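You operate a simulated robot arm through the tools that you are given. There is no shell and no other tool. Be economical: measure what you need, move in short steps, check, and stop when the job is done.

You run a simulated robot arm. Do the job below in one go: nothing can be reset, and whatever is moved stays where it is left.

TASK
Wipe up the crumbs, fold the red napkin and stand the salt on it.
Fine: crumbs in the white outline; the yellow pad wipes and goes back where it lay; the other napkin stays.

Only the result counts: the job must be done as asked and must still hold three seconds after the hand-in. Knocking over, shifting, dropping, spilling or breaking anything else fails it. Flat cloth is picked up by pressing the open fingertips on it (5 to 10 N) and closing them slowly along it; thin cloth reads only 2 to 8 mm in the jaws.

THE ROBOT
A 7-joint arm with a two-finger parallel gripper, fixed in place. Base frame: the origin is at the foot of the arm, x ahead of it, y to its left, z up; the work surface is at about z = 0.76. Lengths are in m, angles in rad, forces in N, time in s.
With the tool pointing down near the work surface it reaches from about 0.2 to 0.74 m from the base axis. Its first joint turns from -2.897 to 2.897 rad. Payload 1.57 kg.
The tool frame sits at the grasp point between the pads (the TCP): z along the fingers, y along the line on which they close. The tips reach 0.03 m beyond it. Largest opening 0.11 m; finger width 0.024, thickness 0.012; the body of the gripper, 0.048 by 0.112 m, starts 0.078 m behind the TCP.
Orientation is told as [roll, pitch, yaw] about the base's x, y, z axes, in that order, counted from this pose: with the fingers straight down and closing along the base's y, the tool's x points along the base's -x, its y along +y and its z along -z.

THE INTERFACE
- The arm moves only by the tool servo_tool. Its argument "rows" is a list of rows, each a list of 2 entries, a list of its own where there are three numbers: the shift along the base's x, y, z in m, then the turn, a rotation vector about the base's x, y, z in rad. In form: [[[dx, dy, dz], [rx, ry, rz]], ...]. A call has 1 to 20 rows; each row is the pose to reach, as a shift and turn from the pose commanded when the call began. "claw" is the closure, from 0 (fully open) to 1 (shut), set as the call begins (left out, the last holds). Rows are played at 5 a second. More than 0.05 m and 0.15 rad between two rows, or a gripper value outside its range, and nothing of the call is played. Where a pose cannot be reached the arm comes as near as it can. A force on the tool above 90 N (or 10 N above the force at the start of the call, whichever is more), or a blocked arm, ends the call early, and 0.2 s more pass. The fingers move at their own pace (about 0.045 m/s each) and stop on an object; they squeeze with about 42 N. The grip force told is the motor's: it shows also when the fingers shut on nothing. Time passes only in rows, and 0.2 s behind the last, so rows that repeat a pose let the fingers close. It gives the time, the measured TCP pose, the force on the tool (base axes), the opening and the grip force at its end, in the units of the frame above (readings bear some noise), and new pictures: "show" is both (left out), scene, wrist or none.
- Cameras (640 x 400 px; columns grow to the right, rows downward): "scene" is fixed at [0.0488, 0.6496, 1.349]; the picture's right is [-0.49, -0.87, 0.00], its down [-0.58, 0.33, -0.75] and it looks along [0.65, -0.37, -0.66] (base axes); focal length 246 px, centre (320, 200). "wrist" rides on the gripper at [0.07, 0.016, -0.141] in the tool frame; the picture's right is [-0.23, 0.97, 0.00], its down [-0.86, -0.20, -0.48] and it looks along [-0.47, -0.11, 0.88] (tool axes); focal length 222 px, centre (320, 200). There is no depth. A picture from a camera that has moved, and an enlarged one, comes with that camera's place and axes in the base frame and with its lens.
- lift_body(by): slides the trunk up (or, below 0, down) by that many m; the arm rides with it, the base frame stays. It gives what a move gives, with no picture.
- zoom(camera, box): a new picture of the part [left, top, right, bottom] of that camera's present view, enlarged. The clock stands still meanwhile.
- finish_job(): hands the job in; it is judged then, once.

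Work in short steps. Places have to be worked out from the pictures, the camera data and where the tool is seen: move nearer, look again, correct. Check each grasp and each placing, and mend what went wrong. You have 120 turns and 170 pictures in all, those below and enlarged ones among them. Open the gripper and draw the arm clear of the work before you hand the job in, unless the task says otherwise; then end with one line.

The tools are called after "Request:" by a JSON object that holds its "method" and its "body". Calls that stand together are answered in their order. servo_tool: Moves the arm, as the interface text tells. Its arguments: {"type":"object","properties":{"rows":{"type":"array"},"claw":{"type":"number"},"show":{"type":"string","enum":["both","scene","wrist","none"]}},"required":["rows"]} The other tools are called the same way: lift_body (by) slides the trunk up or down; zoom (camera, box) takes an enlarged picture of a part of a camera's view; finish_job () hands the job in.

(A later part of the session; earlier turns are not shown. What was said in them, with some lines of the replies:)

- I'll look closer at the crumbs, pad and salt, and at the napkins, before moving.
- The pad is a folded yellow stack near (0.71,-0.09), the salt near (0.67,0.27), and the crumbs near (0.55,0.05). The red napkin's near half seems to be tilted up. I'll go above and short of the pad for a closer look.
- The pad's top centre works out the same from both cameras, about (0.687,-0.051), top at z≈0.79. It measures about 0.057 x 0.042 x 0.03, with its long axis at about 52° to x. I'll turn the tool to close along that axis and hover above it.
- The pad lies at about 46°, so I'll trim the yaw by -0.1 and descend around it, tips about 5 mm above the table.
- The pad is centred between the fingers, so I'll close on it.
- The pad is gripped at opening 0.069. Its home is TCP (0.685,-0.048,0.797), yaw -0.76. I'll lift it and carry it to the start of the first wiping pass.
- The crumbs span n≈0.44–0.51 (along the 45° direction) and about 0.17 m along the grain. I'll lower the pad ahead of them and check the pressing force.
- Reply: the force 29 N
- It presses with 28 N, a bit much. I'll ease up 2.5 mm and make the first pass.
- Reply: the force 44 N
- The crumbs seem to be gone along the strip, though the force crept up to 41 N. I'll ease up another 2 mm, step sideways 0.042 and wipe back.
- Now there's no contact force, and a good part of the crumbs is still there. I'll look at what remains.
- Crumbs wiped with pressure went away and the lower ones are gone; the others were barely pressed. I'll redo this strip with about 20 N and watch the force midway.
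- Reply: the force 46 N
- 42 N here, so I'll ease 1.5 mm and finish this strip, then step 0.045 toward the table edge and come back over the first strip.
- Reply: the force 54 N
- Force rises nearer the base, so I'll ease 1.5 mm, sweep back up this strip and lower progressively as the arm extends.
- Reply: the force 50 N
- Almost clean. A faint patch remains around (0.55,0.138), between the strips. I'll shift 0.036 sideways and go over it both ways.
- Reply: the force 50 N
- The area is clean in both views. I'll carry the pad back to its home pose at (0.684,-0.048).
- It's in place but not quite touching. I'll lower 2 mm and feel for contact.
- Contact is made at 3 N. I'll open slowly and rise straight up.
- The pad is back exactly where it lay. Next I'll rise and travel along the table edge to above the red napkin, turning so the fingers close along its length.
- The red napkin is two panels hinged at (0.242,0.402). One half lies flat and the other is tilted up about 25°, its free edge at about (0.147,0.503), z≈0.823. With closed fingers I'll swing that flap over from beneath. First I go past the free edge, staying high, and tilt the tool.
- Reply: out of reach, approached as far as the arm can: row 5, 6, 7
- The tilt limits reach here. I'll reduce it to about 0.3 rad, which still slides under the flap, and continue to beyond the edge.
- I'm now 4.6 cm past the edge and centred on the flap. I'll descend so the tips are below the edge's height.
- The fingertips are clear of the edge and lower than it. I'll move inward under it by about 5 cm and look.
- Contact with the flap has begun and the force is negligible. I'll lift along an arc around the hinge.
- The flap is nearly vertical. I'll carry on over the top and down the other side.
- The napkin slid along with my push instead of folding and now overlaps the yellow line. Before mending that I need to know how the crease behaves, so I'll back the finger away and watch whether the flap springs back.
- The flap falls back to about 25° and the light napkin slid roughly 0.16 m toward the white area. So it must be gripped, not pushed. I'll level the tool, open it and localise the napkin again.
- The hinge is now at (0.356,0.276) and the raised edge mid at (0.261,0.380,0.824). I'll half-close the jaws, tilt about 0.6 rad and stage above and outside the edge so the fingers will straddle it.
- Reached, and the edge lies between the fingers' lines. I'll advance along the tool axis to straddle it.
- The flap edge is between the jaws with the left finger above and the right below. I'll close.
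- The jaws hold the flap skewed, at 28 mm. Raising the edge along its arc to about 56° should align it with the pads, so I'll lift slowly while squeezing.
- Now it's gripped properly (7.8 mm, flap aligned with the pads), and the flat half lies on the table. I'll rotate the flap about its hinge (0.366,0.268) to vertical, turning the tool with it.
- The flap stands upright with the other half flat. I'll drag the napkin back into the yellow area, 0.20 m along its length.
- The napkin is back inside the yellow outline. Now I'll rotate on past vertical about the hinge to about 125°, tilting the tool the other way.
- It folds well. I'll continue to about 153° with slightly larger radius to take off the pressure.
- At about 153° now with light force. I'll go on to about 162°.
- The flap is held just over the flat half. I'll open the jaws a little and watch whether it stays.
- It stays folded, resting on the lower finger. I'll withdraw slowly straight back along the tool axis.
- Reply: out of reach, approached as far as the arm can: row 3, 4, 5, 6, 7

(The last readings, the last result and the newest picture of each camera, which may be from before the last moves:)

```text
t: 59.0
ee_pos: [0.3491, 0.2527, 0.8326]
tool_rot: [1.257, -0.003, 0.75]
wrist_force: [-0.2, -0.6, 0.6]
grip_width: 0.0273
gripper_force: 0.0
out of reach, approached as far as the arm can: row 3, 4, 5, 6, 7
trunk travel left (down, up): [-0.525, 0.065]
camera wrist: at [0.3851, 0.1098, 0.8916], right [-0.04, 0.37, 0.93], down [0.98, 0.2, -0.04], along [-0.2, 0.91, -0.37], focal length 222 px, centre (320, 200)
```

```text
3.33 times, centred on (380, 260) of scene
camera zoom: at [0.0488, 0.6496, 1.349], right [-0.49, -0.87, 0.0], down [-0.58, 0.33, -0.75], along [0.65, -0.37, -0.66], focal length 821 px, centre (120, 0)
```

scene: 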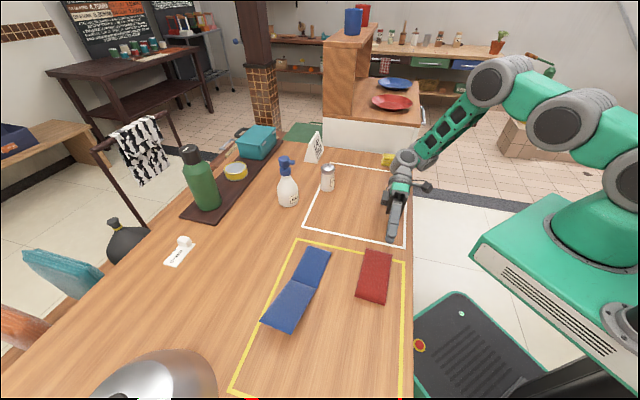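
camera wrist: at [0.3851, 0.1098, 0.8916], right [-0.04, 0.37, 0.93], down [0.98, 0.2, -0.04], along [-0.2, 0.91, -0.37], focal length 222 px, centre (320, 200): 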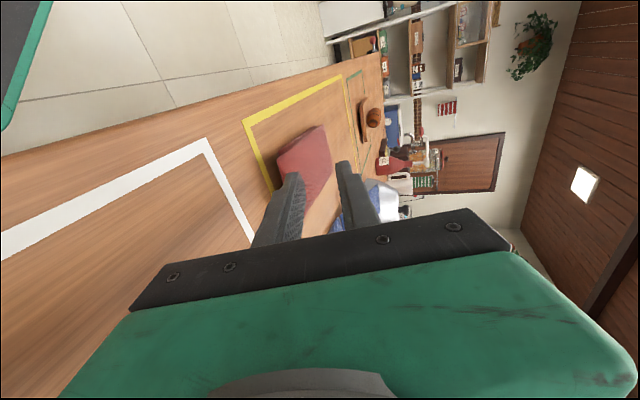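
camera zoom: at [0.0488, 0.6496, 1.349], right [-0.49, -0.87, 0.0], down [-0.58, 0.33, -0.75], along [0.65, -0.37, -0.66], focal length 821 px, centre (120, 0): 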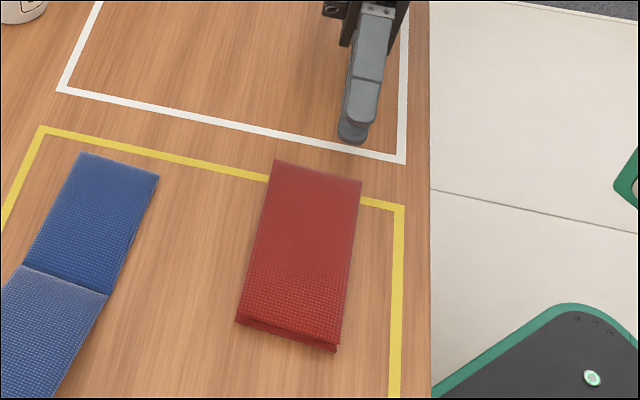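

The napkin is folded and stays so. I'll lift away and return the tool to vertical.

Request:
{"method": "servo_tool", "body": {"rows": [[[0.002, -0.002, 0.02], [-0.09, -0.083, 0]], [[0.004, -0.004, 0.04], [-0.18, -0.166, 0]], [[0.004, -0.004, 0.06], [-0.27, -0.249, 0]], [[0.004, -0.004, 0.08], [-0.36, -0.332, 0]], [[0.004, -0.004, 0.1], [-0.45, -0.415, 0]], [[0.004, -0.004, 0.12], [-0.54, -0.498, 0]], [[0.004, -0.004, 0.14], [-0.63, -0.581, 0]], [[0.004, -0.004, 0.15], [-0.72, -0.664, 0]], [[-0.01, 0.01, 0.16], [-0.82, -0.754, 0]], [[-0.03, 0.03, 0.16], [-0.925, -0.851, 0]], [[-0.04, 0.04, 0.16], [-0.925, -0.851, 0]]]}}

Request:
{"method": "zoom", "body": {"camera": "wrist", "box": [200, 60, 440, 210]}}

Request:
{"method": "zoom", "body": {"camera": "scene", "box": [320, 220, 420, 310]}}

```text
t: 61.4
ee_pos: [0.3105, 0.2925, 0.9917]
tool_rot: [-0.001, 0.005, 0.75]
wrist_force: [-0.2, -0.1, 0.1]
grip_width: 0.0275
gripper_force: 0.0
trunk travel left (down, up): [-0.525, 0.065]
camera wrist: at [0.2468, 0.2571, 1.1334], right [-0.5, 0.87, 0.0], down [0.76, 0.44, 0.48], along [0.41, 0.24, -0.88], focal length 222 px, centre (320, 200)
```

scene: 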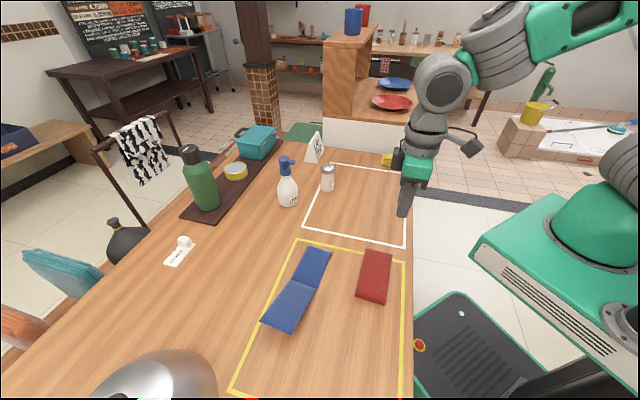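
wrist: 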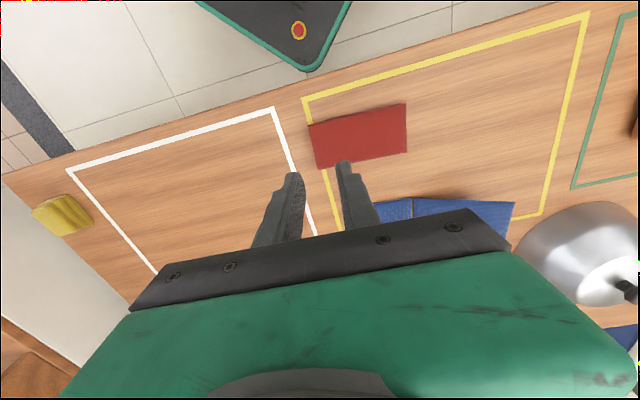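

```text
2.67 times, centred on (320, 135) of wrist
camera zoom: at [0.2468, 0.2571, 1.1334], right [-0.5, 0.87, 0.0], down [0.76, 0.44, 0.48], along [0.41, 0.24, -0.88], focal length 592 px, centre (320, 373)
```

zoom: 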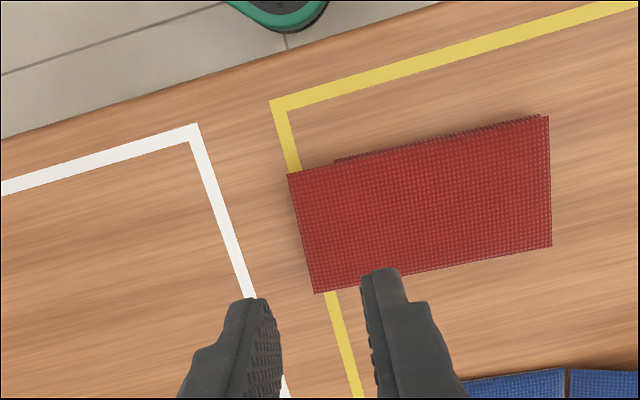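

```text
4.44 times, centred on (370, 265) of scene
camera zoom: at [0.0488, 0.6496, 1.349], right [-0.49, -0.87, 0.0], down [-0.58, 0.33, -0.75], along [0.65, -0.37, -0.66], focal length 1095 px, centre (98, -89)
```

zoom: 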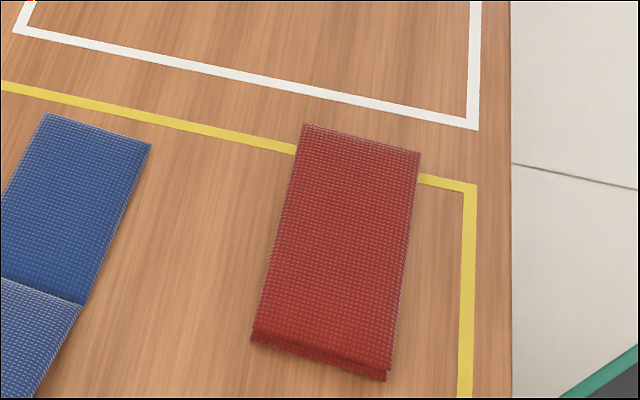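

The folded napkin lies flat (top about 0.78), but its end just overlaps the yellow line. I'll nudge it 3 cm back inside with closed fingertips against that end, lowering beside it first.

Request:
{"method": "servo_tool", "body": {"rows": [[[0.025, -0.01, -0.03], [0, 0, 0]], [[0.046, -0.0194, -0.07], [0, 0, 0]], [[0.046, -0.0194, -0.11], [0, 0, 0]], [[0.046, -0.0194, -0.15], [0, 0, 0]], [[0.046, -0.0194, -0.18], [0, 0, 0]], [[0.046, -0.0194, -0.195], [0, 0, 0]], [[0.046, -0.0194, -0.195], [0, 0, 0]]], "claw": 1}}

Request:
{"method": "zoom", "body": {"camera": "wrist", "box": [240, 60, 440, 210]}}

```text
t: 63.0
ee_pos: [0.3551, 0.2724, 0.7966]
tool_rot: [0.0, 0.005, 0.749]
wrist_force: [-0.4, -0.2, -0.6]
grip_width: 0.0
gripper_force: 20.9
trunk travel left (down, up): [-0.525, 0.065]
camera wrist: at [0.2932, 0.2378, 0.9383], right [-0.5, 0.87, 0.0], down [0.76, 0.44, 0.47], along [0.41, 0.24, -0.88], focal length 222 px, centre (320, 200)
```

scene: 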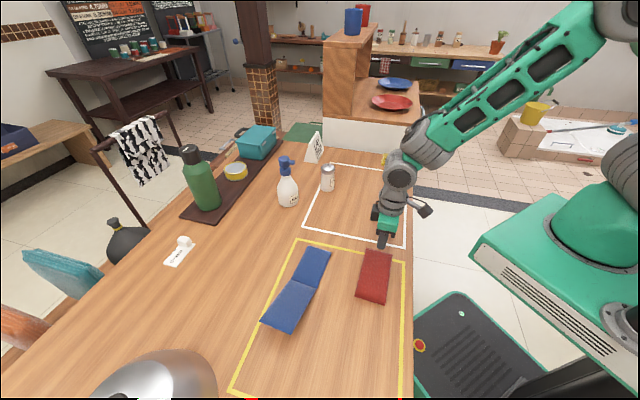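
wrist: 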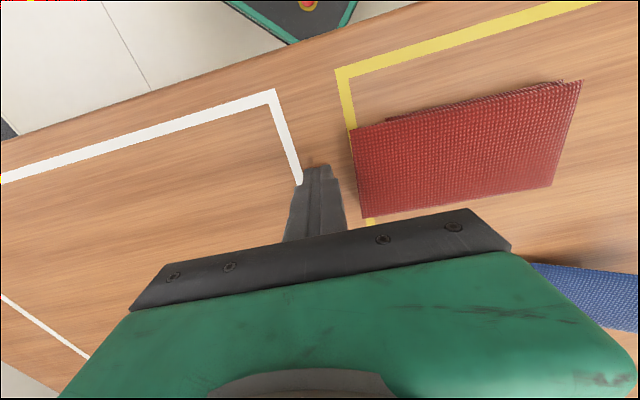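

```text
2.67 times, centred on (340, 135) of wrist
camera zoom: at [0.2932, 0.2378, 0.9383], right [-0.5, 0.87, 0.0], down [0.76, 0.44, 0.47], along [0.41, 0.24, -0.88], focal length 592 px, centre (267, 373)
```

zoom: 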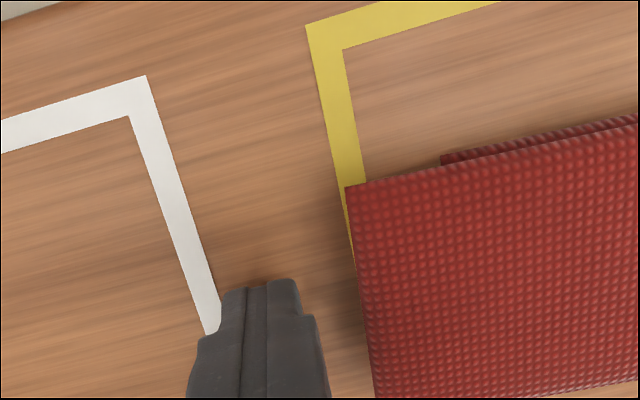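

The tip is level with the table next to the napkin end, gap about 2 cm. I'll push gently 5 cm along its length.

Request:
{"method": "servo_tool", "body": {"rows": [[[-0.007, 0.0075, 0], [0, 0, 0]], [[-0.0135, 0.0147, 0], [0, 0, 0]], [[-0.019, 0.0206, 0], [0, 0, 0]], [[-0.024, 0.026, 0], [0, 0, 0]], [[-0.029, 0.0315, 0], [0, 0, 0]], [[-0.034, 0.037, 0], [0, 0, 0]], [[-0.034, 0.037, 0], [0, 0, 0]]]}}

Request:
{"method": "zoom", "body": {"camera": "scene", "box": [320, 220, 420, 310]}}

```text
t: 64.6
ee_pos: [0.3205, 0.3104, 0.7968]
tool_rot: [0.001, 0.004, 0.75]
wrist_force: [0.5, -0.2, -1.0]
grip_width: 0.0001
gripper_force: 21.0
trunk travel left (down, up): [-0.525, 0.065]
camera wrist: at [0.2591, 0.2746, 0.9383], right [-0.5, 0.87, 0.0], down [0.76, 0.44, 0.47], along [0.41, 0.24, -0.88], focal length 222 px, centre (320, 200)
```

scene: 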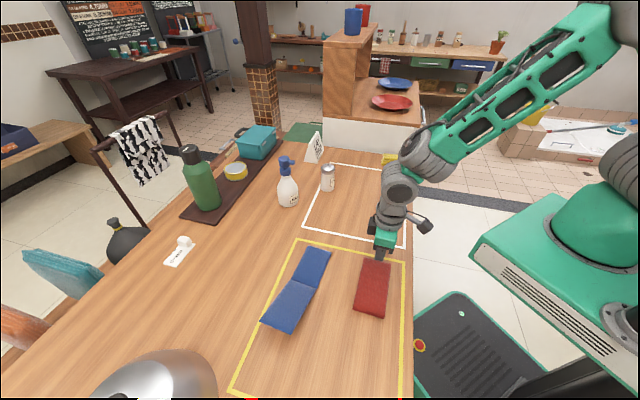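
wrist: 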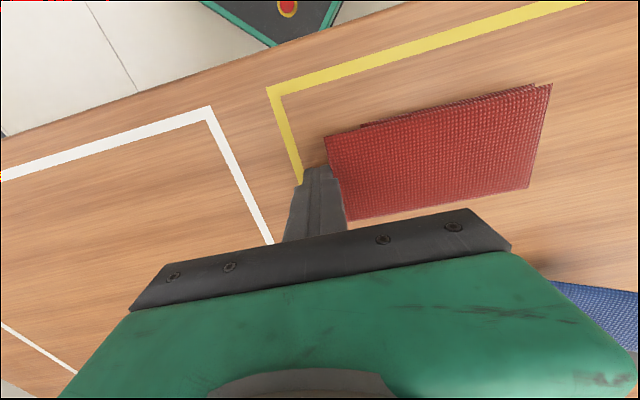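

```text
4.44 times, centred on (370, 265) of scene
camera zoom: at [0.0488, 0.6496, 1.349], right [-0.49, -0.87, 0.0], down [-0.58, 0.33, -0.75], along [0.65, -0.37, -0.66], focal length 1095 px, centre (98, -89)
```

zoom: 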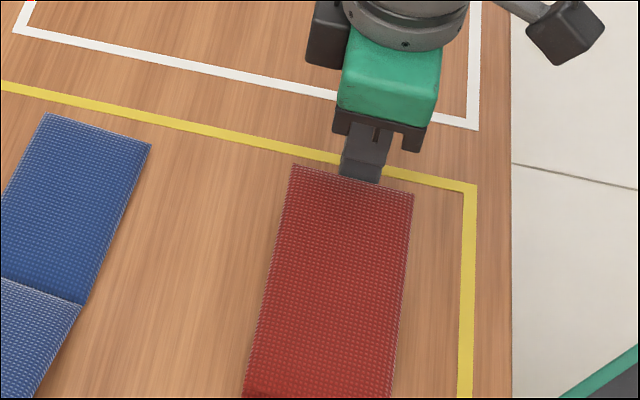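

The napkin is now inside the outline, with its centre near (0.262,0.373). I'll retreat, rise, open and move toward the salt at about (0.672,0.26), stopping short to look.

Request:
{"method": "servo_tool", "body": {"rows": [[[0.007, -0.008, 0.0], [0, 0, 0]], [[0.007, -0.008, 0.04], [0, 0, 0]], [[0.007, -0.008, 0.085], [0, 0, 0]], [[0.007, -0.008, 0.13], [0, 0, -0.05]], [[0.03, -0.012, 0.165], [0, 0, -0.1]], [[0.07, -0.02, 0.18], [0, 0, -0.16]], [[0.11, -0.025, 0.18], [0, 0, -0.22]], [[0.15, -0.03, 0.18], [0, 0, -0.28]], [[0.19, -0.035, 0.18], [0, 0, -0.34]], [[0.23, -0.04, 0.18], [0, 0, -0.4]], [[0.27, -0.045, 0.18], [0, 0, -0.45]], [[0.3, -0.05, 0.18], [0, 0, -0.45]], [[0.3, -0.05, 0.18], [0, 0, -0.45]]]}}

Request:
{"method": "servo_tool", "body": {"rows": [[[0, 0, 0], [0, 0, 0]], [[0, 0, 0], [0, 0, 0]], [[0, 0, 0], [0, 0, 0]], [[0, 0, 0], [0, 0, 0]], [[0, 0, 0], [0, 0, 0]], [[0, 0, 0], [0, 0, 0]]], "claw": 0}}

Request:
{"method": "zoom", "body": {"camera": "scene", "box": [320, 220, 420, 330]}}

```text
t: 67.4
ee_pos: [0.6218, 0.2592, 0.9773]
tool_rot: [-0.001, 0.004, 0.298]
wrist_force: [-0.1, 0.2, 0.2]
grip_width: 0.0
gripper_force: 21.3
trunk travel left (down, up): [-0.525, 0.065]
camera wrist: at [0.5505, 0.2546, 1.1186], right [-0.07, 1.0, 0.0], down [0.88, 0.06, 0.47], along [0.47, 0.03, -0.88], focal length 222 px, centre (320, 200)
```

scene: 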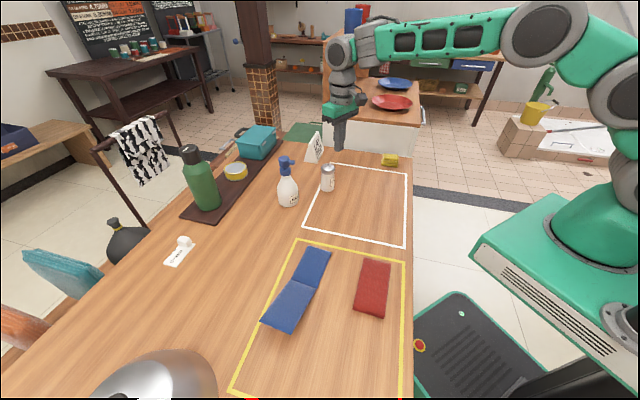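
wrist: 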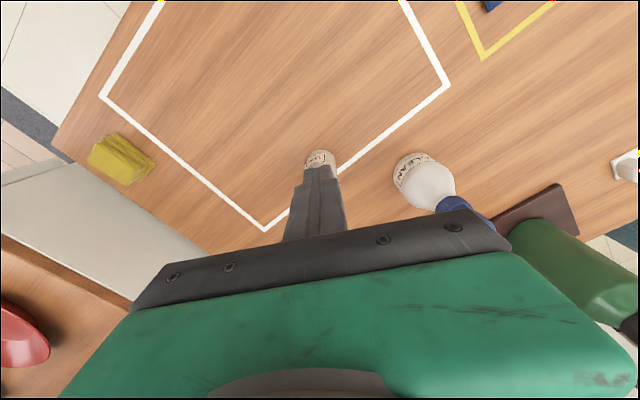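

```text
t: 68.8
ee_pos: [0.621, 0.2601, 0.9758]
tool_rot: [0.0, 0.004, 0.298]
wrist_force: [-0.3, -0.2, -0.3]
grip_width: 0.1101
gripper_force: 0.0
trunk travel left (down, up): [-0.525, 0.065]
camera wrist: at [0.5502, 0.2547, 1.1185], right [-0.07, 1.0, 0.0], down [0.88, 0.06, 0.47], along [0.47, 0.03, -0.88], focal length 222 px, centre (320, 200)
```

scene: 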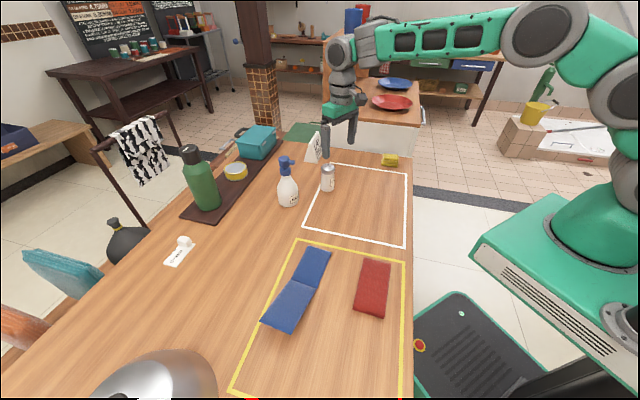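
wrist: 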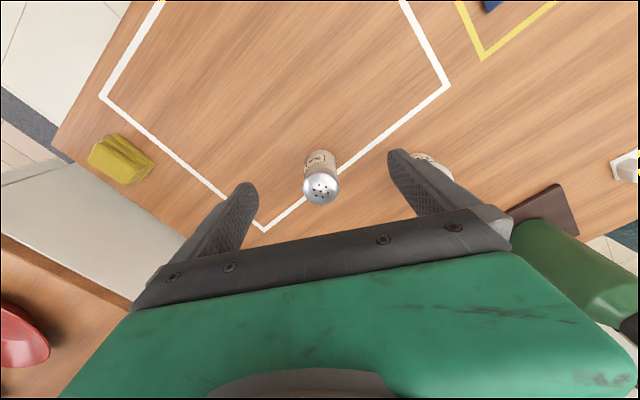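

```text
3.64 times, centred on (370, 275) of scene
camera zoom: at [0.0488, 0.6496, 1.349], right [-0.49, -0.87, 0.0], down [-0.58, 0.33, -0.75], along [0.65, -0.37, -0.66], focal length 896 px, centre (138, -73)
```

zoom: 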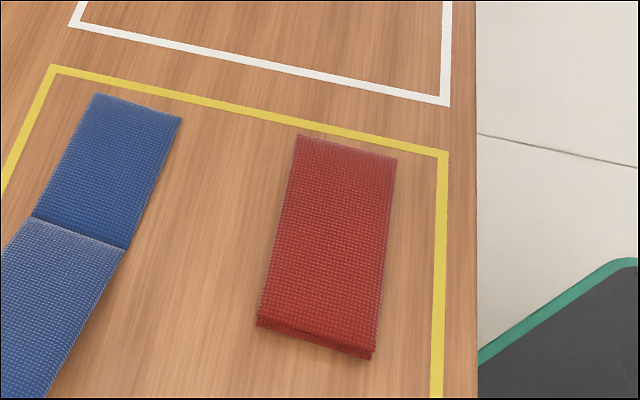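

The napkin stays folded. The salt's axis is at about (0.669,0.263), top at 0.862. I'll move over it and descend with the open jaws around it.

Request:
{"method": "servo_tool", "body": {"rows": [[[0.025, 0.0015, 0], [0, 0, 0]], [[0.0475, 0.003, 0], [0, 0, 0]], [[0.0475, 0.003, -0.03], [0, 0, 0]], [[0.0475, 0.003, -0.06], [0, 0, 0]], [[0.0475, 0.003, -0.06], [0, 0, 0]]]}}

```text
t: 70.0
ee_pos: [0.6676, 0.2615, 0.9173]
tool_rot: [0.002, 0.003, 0.298]
wrist_force: [0.0, 0.5, -0.2]
grip_width: 0.11
gripper_force: 0.1
trunk travel left (down, up): [-0.525, 0.065]
camera wrist: at [0.5971, 0.2575, 1.0587], right [-0.07, 1.0, 0.0], down [0.88, 0.06, 0.47], along [0.47, 0.03, -0.88], focal length 222 px, centre (320, 200)
```

scene: 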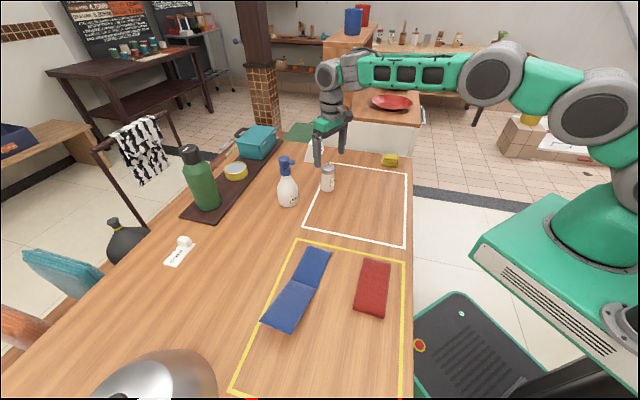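
wrist: 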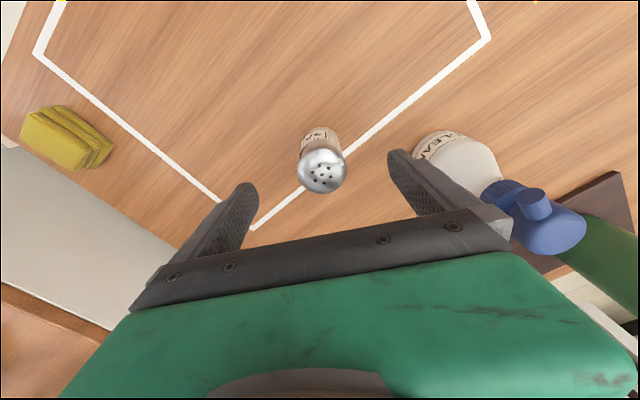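

The cap is centred between the fingers at (0.671,0.264). I'll descend to mid-body and close.

Request:
{"method": "servo_tool", "body": {"rows": [[[0.003, 0.002, -0.03], [0, 0, 0]], [[0.003, 0.002, -0.06], [0, 0, 0]], [[0.003, 0.002, -0.085], [0, 0, 0]], [[0.003, 0.002, -0.1], [0, 0, 0]], [[0.003, 0.002, -0.1], [0, 0, 0]]]}}

```text
t: 71.2
ee_pos: [0.6716, 0.2641, 0.8187]
tool_rot: [0.0, 0.002, 0.3]
wrist_force: [0.4, -0.5, -0.3]
grip_width: 0.1099
gripper_force: 0.0
trunk travel left (down, up): [-0.525, 0.065]
camera wrist: at [0.6008, 0.2597, 0.9594], right [-0.07, 1.0, 0.0], down [0.88, 0.06, 0.47], along [0.47, 0.03, -0.88], focal length 222 px, centre (320, 200)
```

scene: 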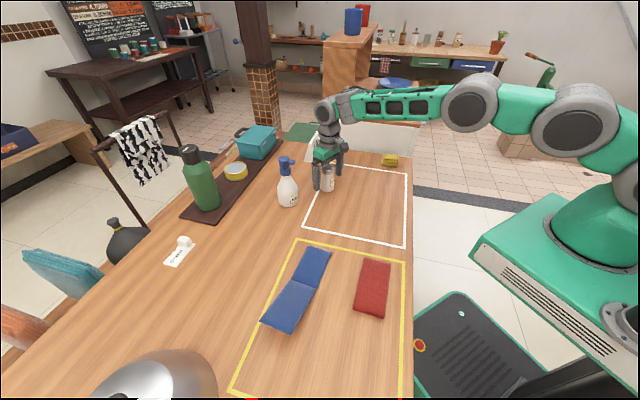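
wrist: 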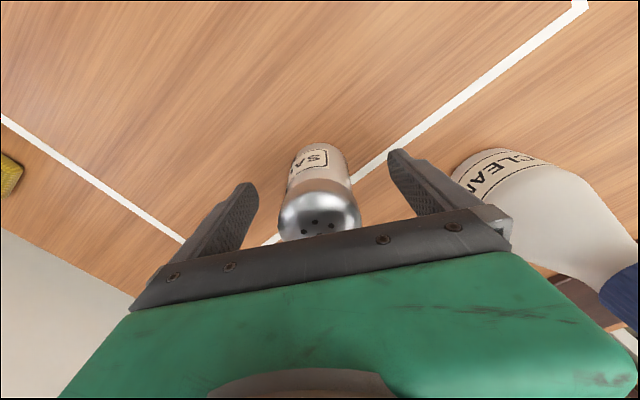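

The bottle is centred between the pads. Closing now.

Request:
{"method": "servo_tool", "body": {"rows": [[[0, 0, -0.002], [0, 0, 0]], [[0, 0, -0.002], [0, 0, 0]], [[0, 0, -0.002], [0, 0, 0]], [[0, 0, -0.002], [0, 0, 0]], [[0, 0, -0.002], [0, 0, 0]]], "claw": 1, "show": "wrist"}}

```text
t: 72.4
ee_pos: [0.6721, 0.2646, 0.8147]
tool_rot: [0.0, 0.004, 0.298]
wrist_force: [0.1, 0.6, -0.5]
grip_width: 0.0505
gripper_force: 27.4
trunk travel left (down, up): [-0.525, 0.065]
camera wrist: at [0.6007, 0.2596, 0.9572], right [-0.07, 1.0, 0.0], down [0.88, 0.06, 0.47], along [0.47, 0.03, -0.88], focal length 222 px, centre (320, 200)
```

wrist: 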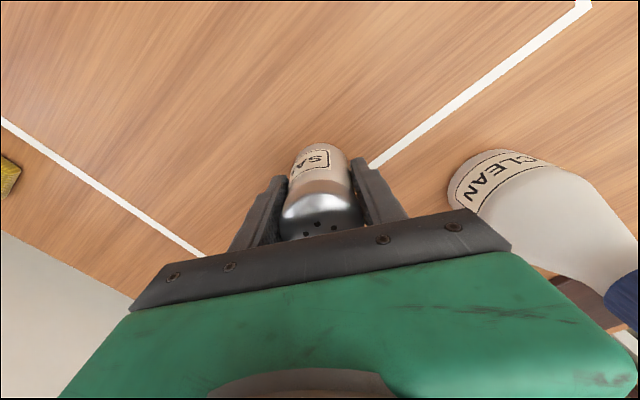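

The salt is held (50 mm, 27 N). I'll lift it straight up and carry it above the napkin centre, about (0.26,0.375).

Request:
{"method": "servo_tool", "body": {"rows": [[[0, 0, 0.035], [0, 0, 0]], [[0, 0, 0.075], [0, 0, 0]], [[0, 0, 0.11], [0, 0, 0]], [[-0.03, 0.008, 0.11], [0, 0, 0.04]], [[-0.07, 0.019, 0.11], [0, 0, 0.08]], [[-0.11, 0.03, 0.11], [0, 0, 0.12]], [[-0.15, 0.041, 0.11], [0, 0, 0.16]], [[-0.19, 0.051, 0.11], [0, 0, 0.2]], [[-0.23, 0.062, 0.11], [0, 0, 0.24]], [[-0.27, 0.073, 0.11], [0, 0, 0.28]], [[-0.31, 0.084, 0.11], [0, 0, 0.32]], [[-0.35, 0.095, 0.11], [0, 0, 0.36]], [[-0.38, 0.103, 0.11], [0, 0, 0.4]], [[-0.4, 0.108, 0.11], [0, 0, 0.45]], [[-0.411, 0.111, 0.11], [0, 0, 0.45]], [[-0.411, 0.111, 0.11], [0, 0, 0.45]]]}}

Request:
{"method": "zoom", "body": {"camera": "scene", "box": [310, 200, 430, 330]}}

```text
t: 75.8
ee_pos: [0.2604, 0.3756, 0.9239]
tool_rot: [0.001, 0.003, 0.748]
wrist_force: [0.5, -0.3, -1.3]
grip_width: 0.0503
gripper_force: 41.9
trunk travel left (down, up): [-0.525, 0.065]
camera wrist: at [0.1991, 0.3401, 1.0658], right [-0.5, 0.87, 0.0], down [0.76, 0.44, 0.47], along [0.41, 0.24, -0.88], focal length 222 px, centre (320, 200)
```

scene: 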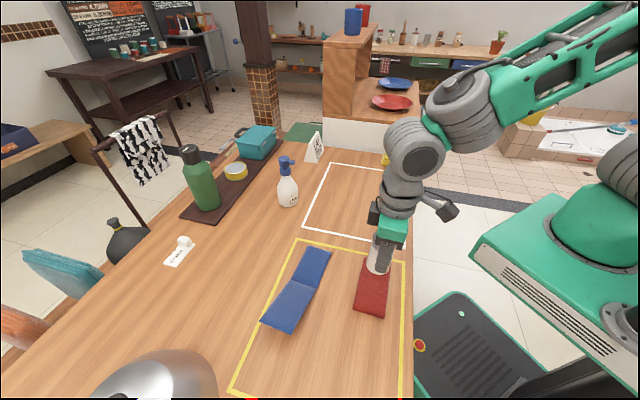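
wrist: 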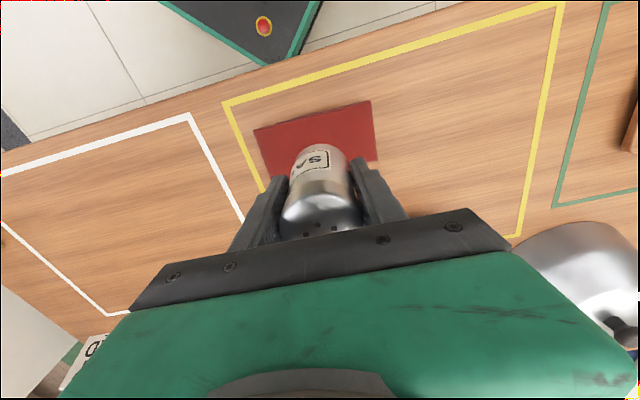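

```text
3.08 times, centred on (370, 265) of scene
camera zoom: at [0.0488, 0.6496, 1.349], right [-0.49, -0.87, 0.0], down [-0.58, 0.33, -0.75], along [0.65, -0.37, -0.66], focal length 758 px, centre (166, 0)
```

zoom: 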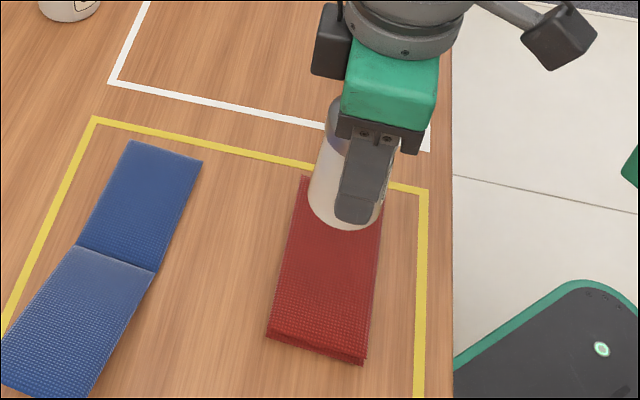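

The salt is held upright over the napkin's middle. I'll lower to just above it.

Request:
{"method": "servo_tool", "body": {"rows": [[[0, 0, -0.025], [0, 0, 0]], [[0, 0, -0.05], [0, 0, 0]], [[0, 0, -0.07], [0, 0, 0]], [[0, 0, -0.08], [0, 0, 0]], [[0, 0, -0.083], [0, 0, 0]], [[0, 0, -0.083], [0, 0, 0]]], "show": "scene"}}

Request:
{"method": "zoom", "body": {"camera": "scene", "box": [310, 200, 430, 330]}}

```text
t: 77.2
ee_pos: [0.2608, 0.3759, 0.8412]
tool_rot: [-0.001, 0.002, 0.748]
wrist_force: [-1.2, -0.9, -0.6]
grip_width: 0.0504
gripper_force: 41.7
trunk travel left (down, up): [-0.525, 0.065]
```

scene: 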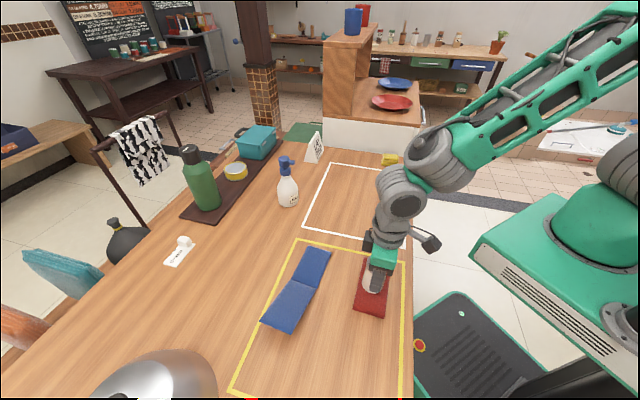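

```text
3.08 times, centred on (370, 265) of scene
camera zoom: at [0.0488, 0.6496, 1.349], right [-0.49, -0.87, 0.0], down [-0.58, 0.33, -0.75], along [0.65, -0.37, -0.66], focal length 758 px, centre (166, 0)
```

zoom: 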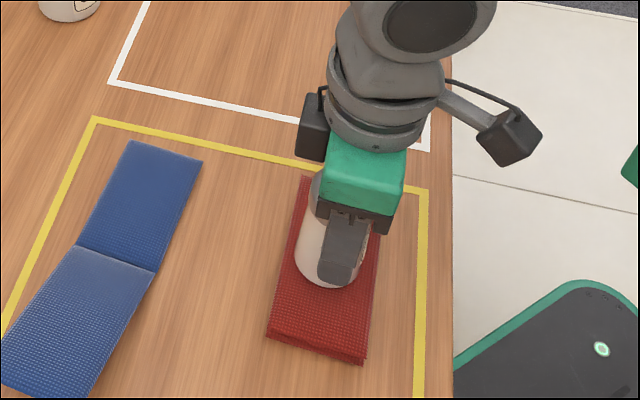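

No contact yet. I'll lower in millimetre steps until I feel it.

Request:
{"method": "servo_tool", "body": {"rows": [[[0, 0, -0.002], [0, 0, 0]], [[0, 0, -0.004], [0, 0, 0]], [[0, 0, -0.004], [0, 0, 0]]], "show": "none"}}

```text
t: 78.0
ee_pos: [0.2601, 0.3767, 0.8395]
tool_rot: [0.003, 0.002, 0.749]
wrist_force: [1.2, -2.9, 17.8]
grip_width: 0.0502
gripper_force: 41.6
trunk travel left (down, up): [-0.525, 0.065]
```

Contact at 18 N. I'll ease to a light touch and check.

Request:
{"method": "servo_tool", "body": {"rows": [[[0, 0, 0.001], [0, 0, 0]], [[0, 0, 0.0015], [0, 0, 0]], [[0, 0, 0.0015], [0, 0, 0]]], "show": "wrist"}}

```text
t: 78.8
ee_pos: [0.2608, 0.3758, 0.8391]
tool_rot: [0.002, 0.0, 0.748]
wrist_force: [2.4, 1.7, 12.5]
grip_width: 0.0502
gripper_force: 42.2
trunk travel left (down, up): [-0.525, 0.065]
camera wrist: at [0.1992, 0.3405, 0.981], right [-0.5, 0.87, 0.0], down [0.76, 0.44, 0.48], along [0.41, 0.24, -0.88], focal length 222 px, centre (320, 200)
```

wrist: 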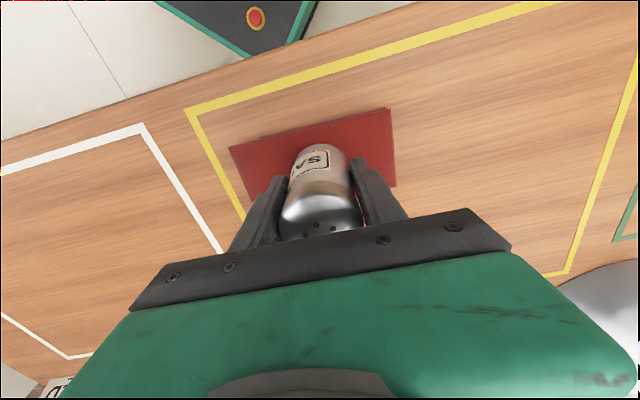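

It's centred and upright in light contact. I'll open a little first to release it.

Request:
{"method": "servo_tool", "body": {"rows": [[[0, 0, 0.001], [0, 0, 0]], [[0, 0, 0.001], [0, 0, 0]], [[0, 0, 0.001], [0, 0, 0]]], "claw": 0.4}}

Request:
{"method": "zoom", "body": {"camera": "scene", "box": [310, 200, 430, 330]}}

```text
t: 79.6
ee_pos: [0.2602, 0.3752, 0.8406]
tool_rot: [0.001, 0.005, 0.749]
wrist_force: [-0.2, 0.4, 0.6]
grip_width: 0.0659
gripper_force: 0.0
trunk travel left (down, up): [-0.525, 0.065]
camera wrist: at [0.1989, 0.3406, 0.9815], right [-0.5, 0.87, 0.0], down [0.76, 0.44, 0.47], along [0.41, 0.24, -0.88], focal length 222 px, centre (320, 200)
```

scene: 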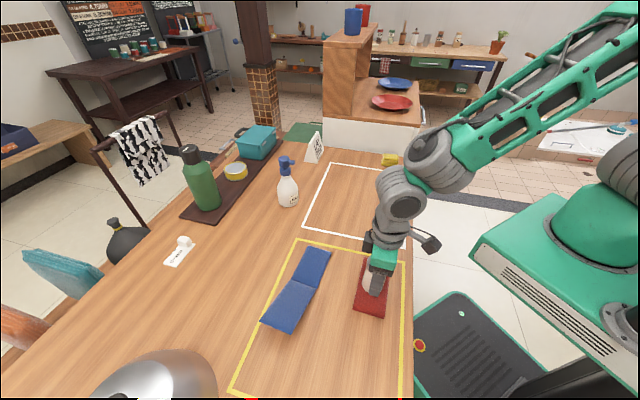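
wrist: 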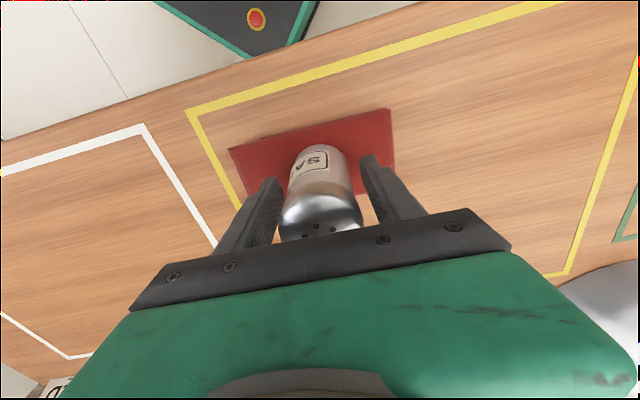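

```text
3.08 times, centred on (370, 265) of scene
camera zoom: at [0.0488, 0.6496, 1.349], right [-0.49, -0.87, 0.0], down [-0.58, 0.33, -0.75], along [0.65, -0.37, -0.66], focal length 758 px, centre (166, 0)
```

zoom: 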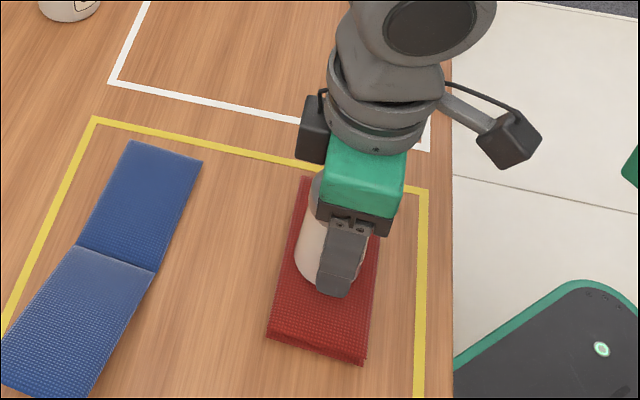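

The salt stands by itself. I'll open fully, rise straight up and draw clear.

Request:
{"method": "servo_tool", "body": {"rows": [[[0, 0, 0.0], [0, 0, 0]], [[0, 0, 0.0], [0, 0, 0]], [[0, 0, 0.02], [0, 0, 0]], [[0, 0, 0.05], [0, 0, 0]], [[0, 0, 0.09], [0, 0, 0]], [[0, 0, 0.13], [0, 0, 0]], [[0, 0, 0.16], [0, 0, 0]], [[0.03, -0.03, 0.16], [0, 0, 0]], [[0.06, -0.06, 0.16], [0, 0, 0]], [[0.09, -0.09, 0.16], [0, 0, 0]], [[0.12, -0.12, 0.16], [0, 0, 0]], [[0.15, -0.15, 0.16], [0, 0, 0]], [[0.18, -0.18, 0.16], [0, 0, 0]], [[0.18, -0.18, 0.16], [0, 0, 0]]], "claw": 0}}

Request:
{"method": "zoom", "body": {"camera": "scene", "box": [310, 200, 430, 330]}}

Request:
{"method": "zoom", "body": {"camera": "scene", "box": [300, 130, 430, 260]}}

```text
t: 82.6
ee_pos: [0.441, 0.1947, 1.0]
tool_rot: [0.0, 0.003, 0.749]
wrist_force: [0.5, 0.5, 0.6]
grip_width: 0.11
gripper_force: 0.2
trunk travel left (down, up): [-0.525, 0.065]
camera wrist: at [0.3798, 0.16, 1.1416], right [-0.5, 0.87, 0.0], down [0.76, 0.44, 0.47], along [0.41, 0.24, -0.88], focal length 222 px, centre (320, 200)
```

scene: 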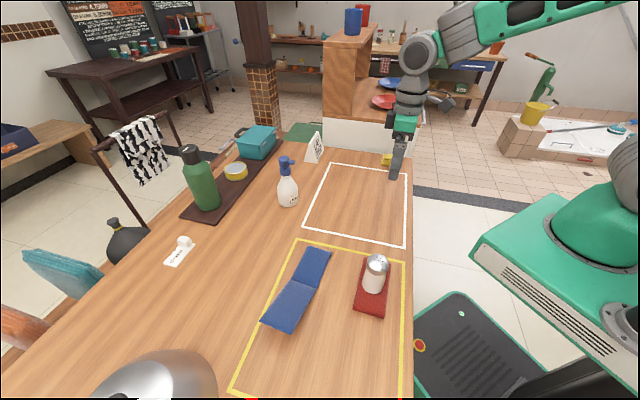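
wrist: 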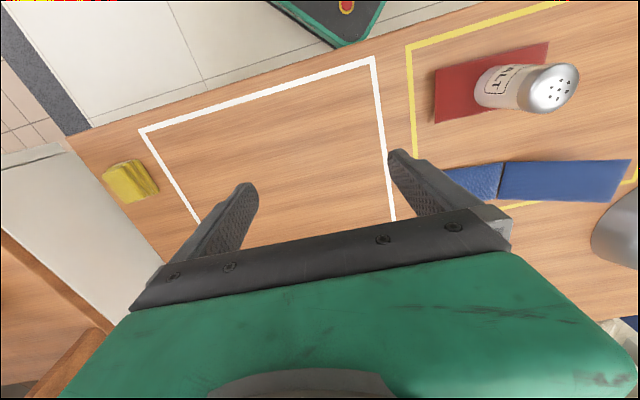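

```text
3.08 times, centred on (370, 265) of scene
camera zoom: at [0.0488, 0.6496, 1.349], right [-0.49, -0.87, 0.0], down [-0.58, 0.33, -0.75], along [0.65, -0.37, -0.66], focal length 758 px, centre (166, 0)
```

zoom: 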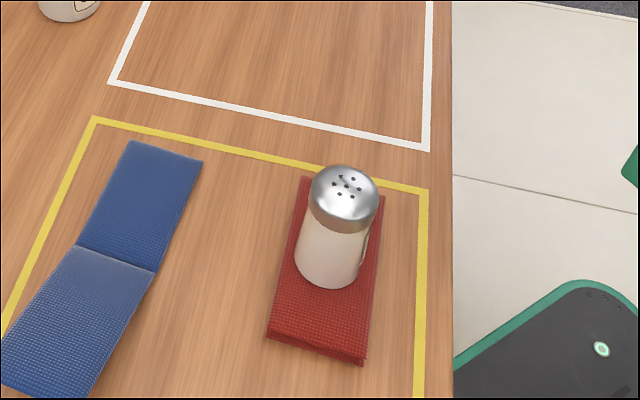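

```text
3.08 times, centred on (365, 195) of scene
camera zoom: at [0.0488, 0.6496, 1.349], right [-0.49, -0.87, 0.0], down [-0.58, 0.33, -0.75], along [0.65, -0.37, -0.66], focal length 758 px, centre (182, 215)
```

zoom: 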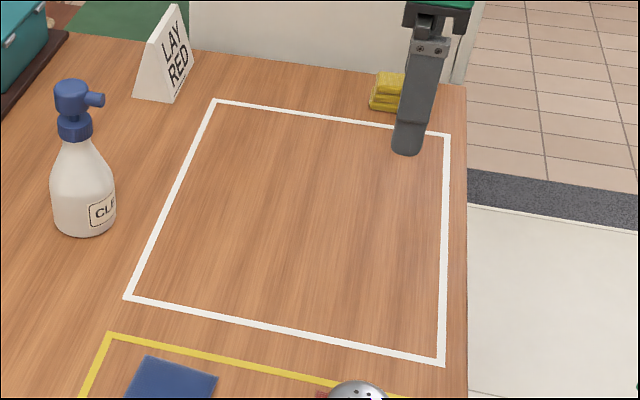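

Everything looks right. One last close check of the wiped area from the wrist camera.

Request:
{"method": "zoom", "body": {"camera": "wrist", "box": [130, 50, 410, 225]}}

Request:
{"method": "zoom", "body": {"camera": "scene", "box": [350, 165, 410, 225]}}

```text
2.29 times, centred on (270, 138) of wrist
camera zoom: at [0.3798, 0.16, 1.1416], right [-0.5, 0.87, 0.0], down [0.76, 0.44, 0.47], along [0.41, 0.24, -0.88], focal length 508 px, centre (434, 343)
```

zoom: 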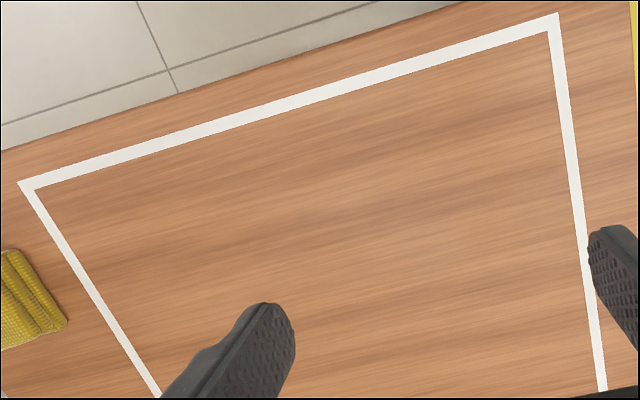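

```text
6.67 times, centred on (380, 195) of scene
camera zoom: at [0.0488, 0.6496, 1.349], right [-0.49, -0.87, 0.0], down [-0.58, 0.33, -0.75], along [0.65, -0.37, -0.66], focal length 1642 px, centre (-80, 233)
```

zoom: 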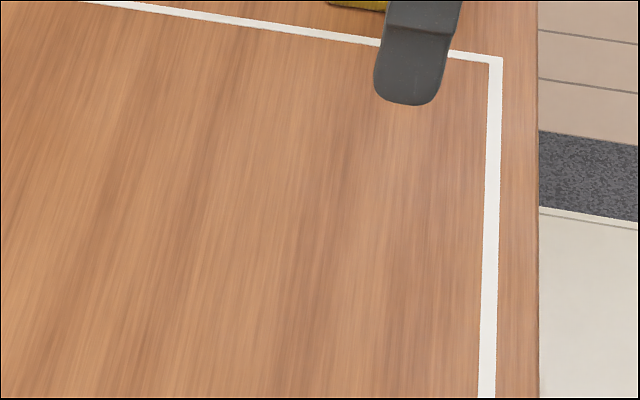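

The table is clean, the pad is home, the red napkin is folded with the salt standing on it, and the arm is clear and open. Handing in.

Request:
{"method": "finish_job", "body": {}}

```text
The job is handed in.
```

The crumbs are wiped up and the yellow pad is back where it lay. The red napkin is folded with the salt standing on it, and the blue napkin wasn't touched; while being folded, the red napkin slid out of the yellow outline, and I moved it back inside, a few centimetres from where it first lay.
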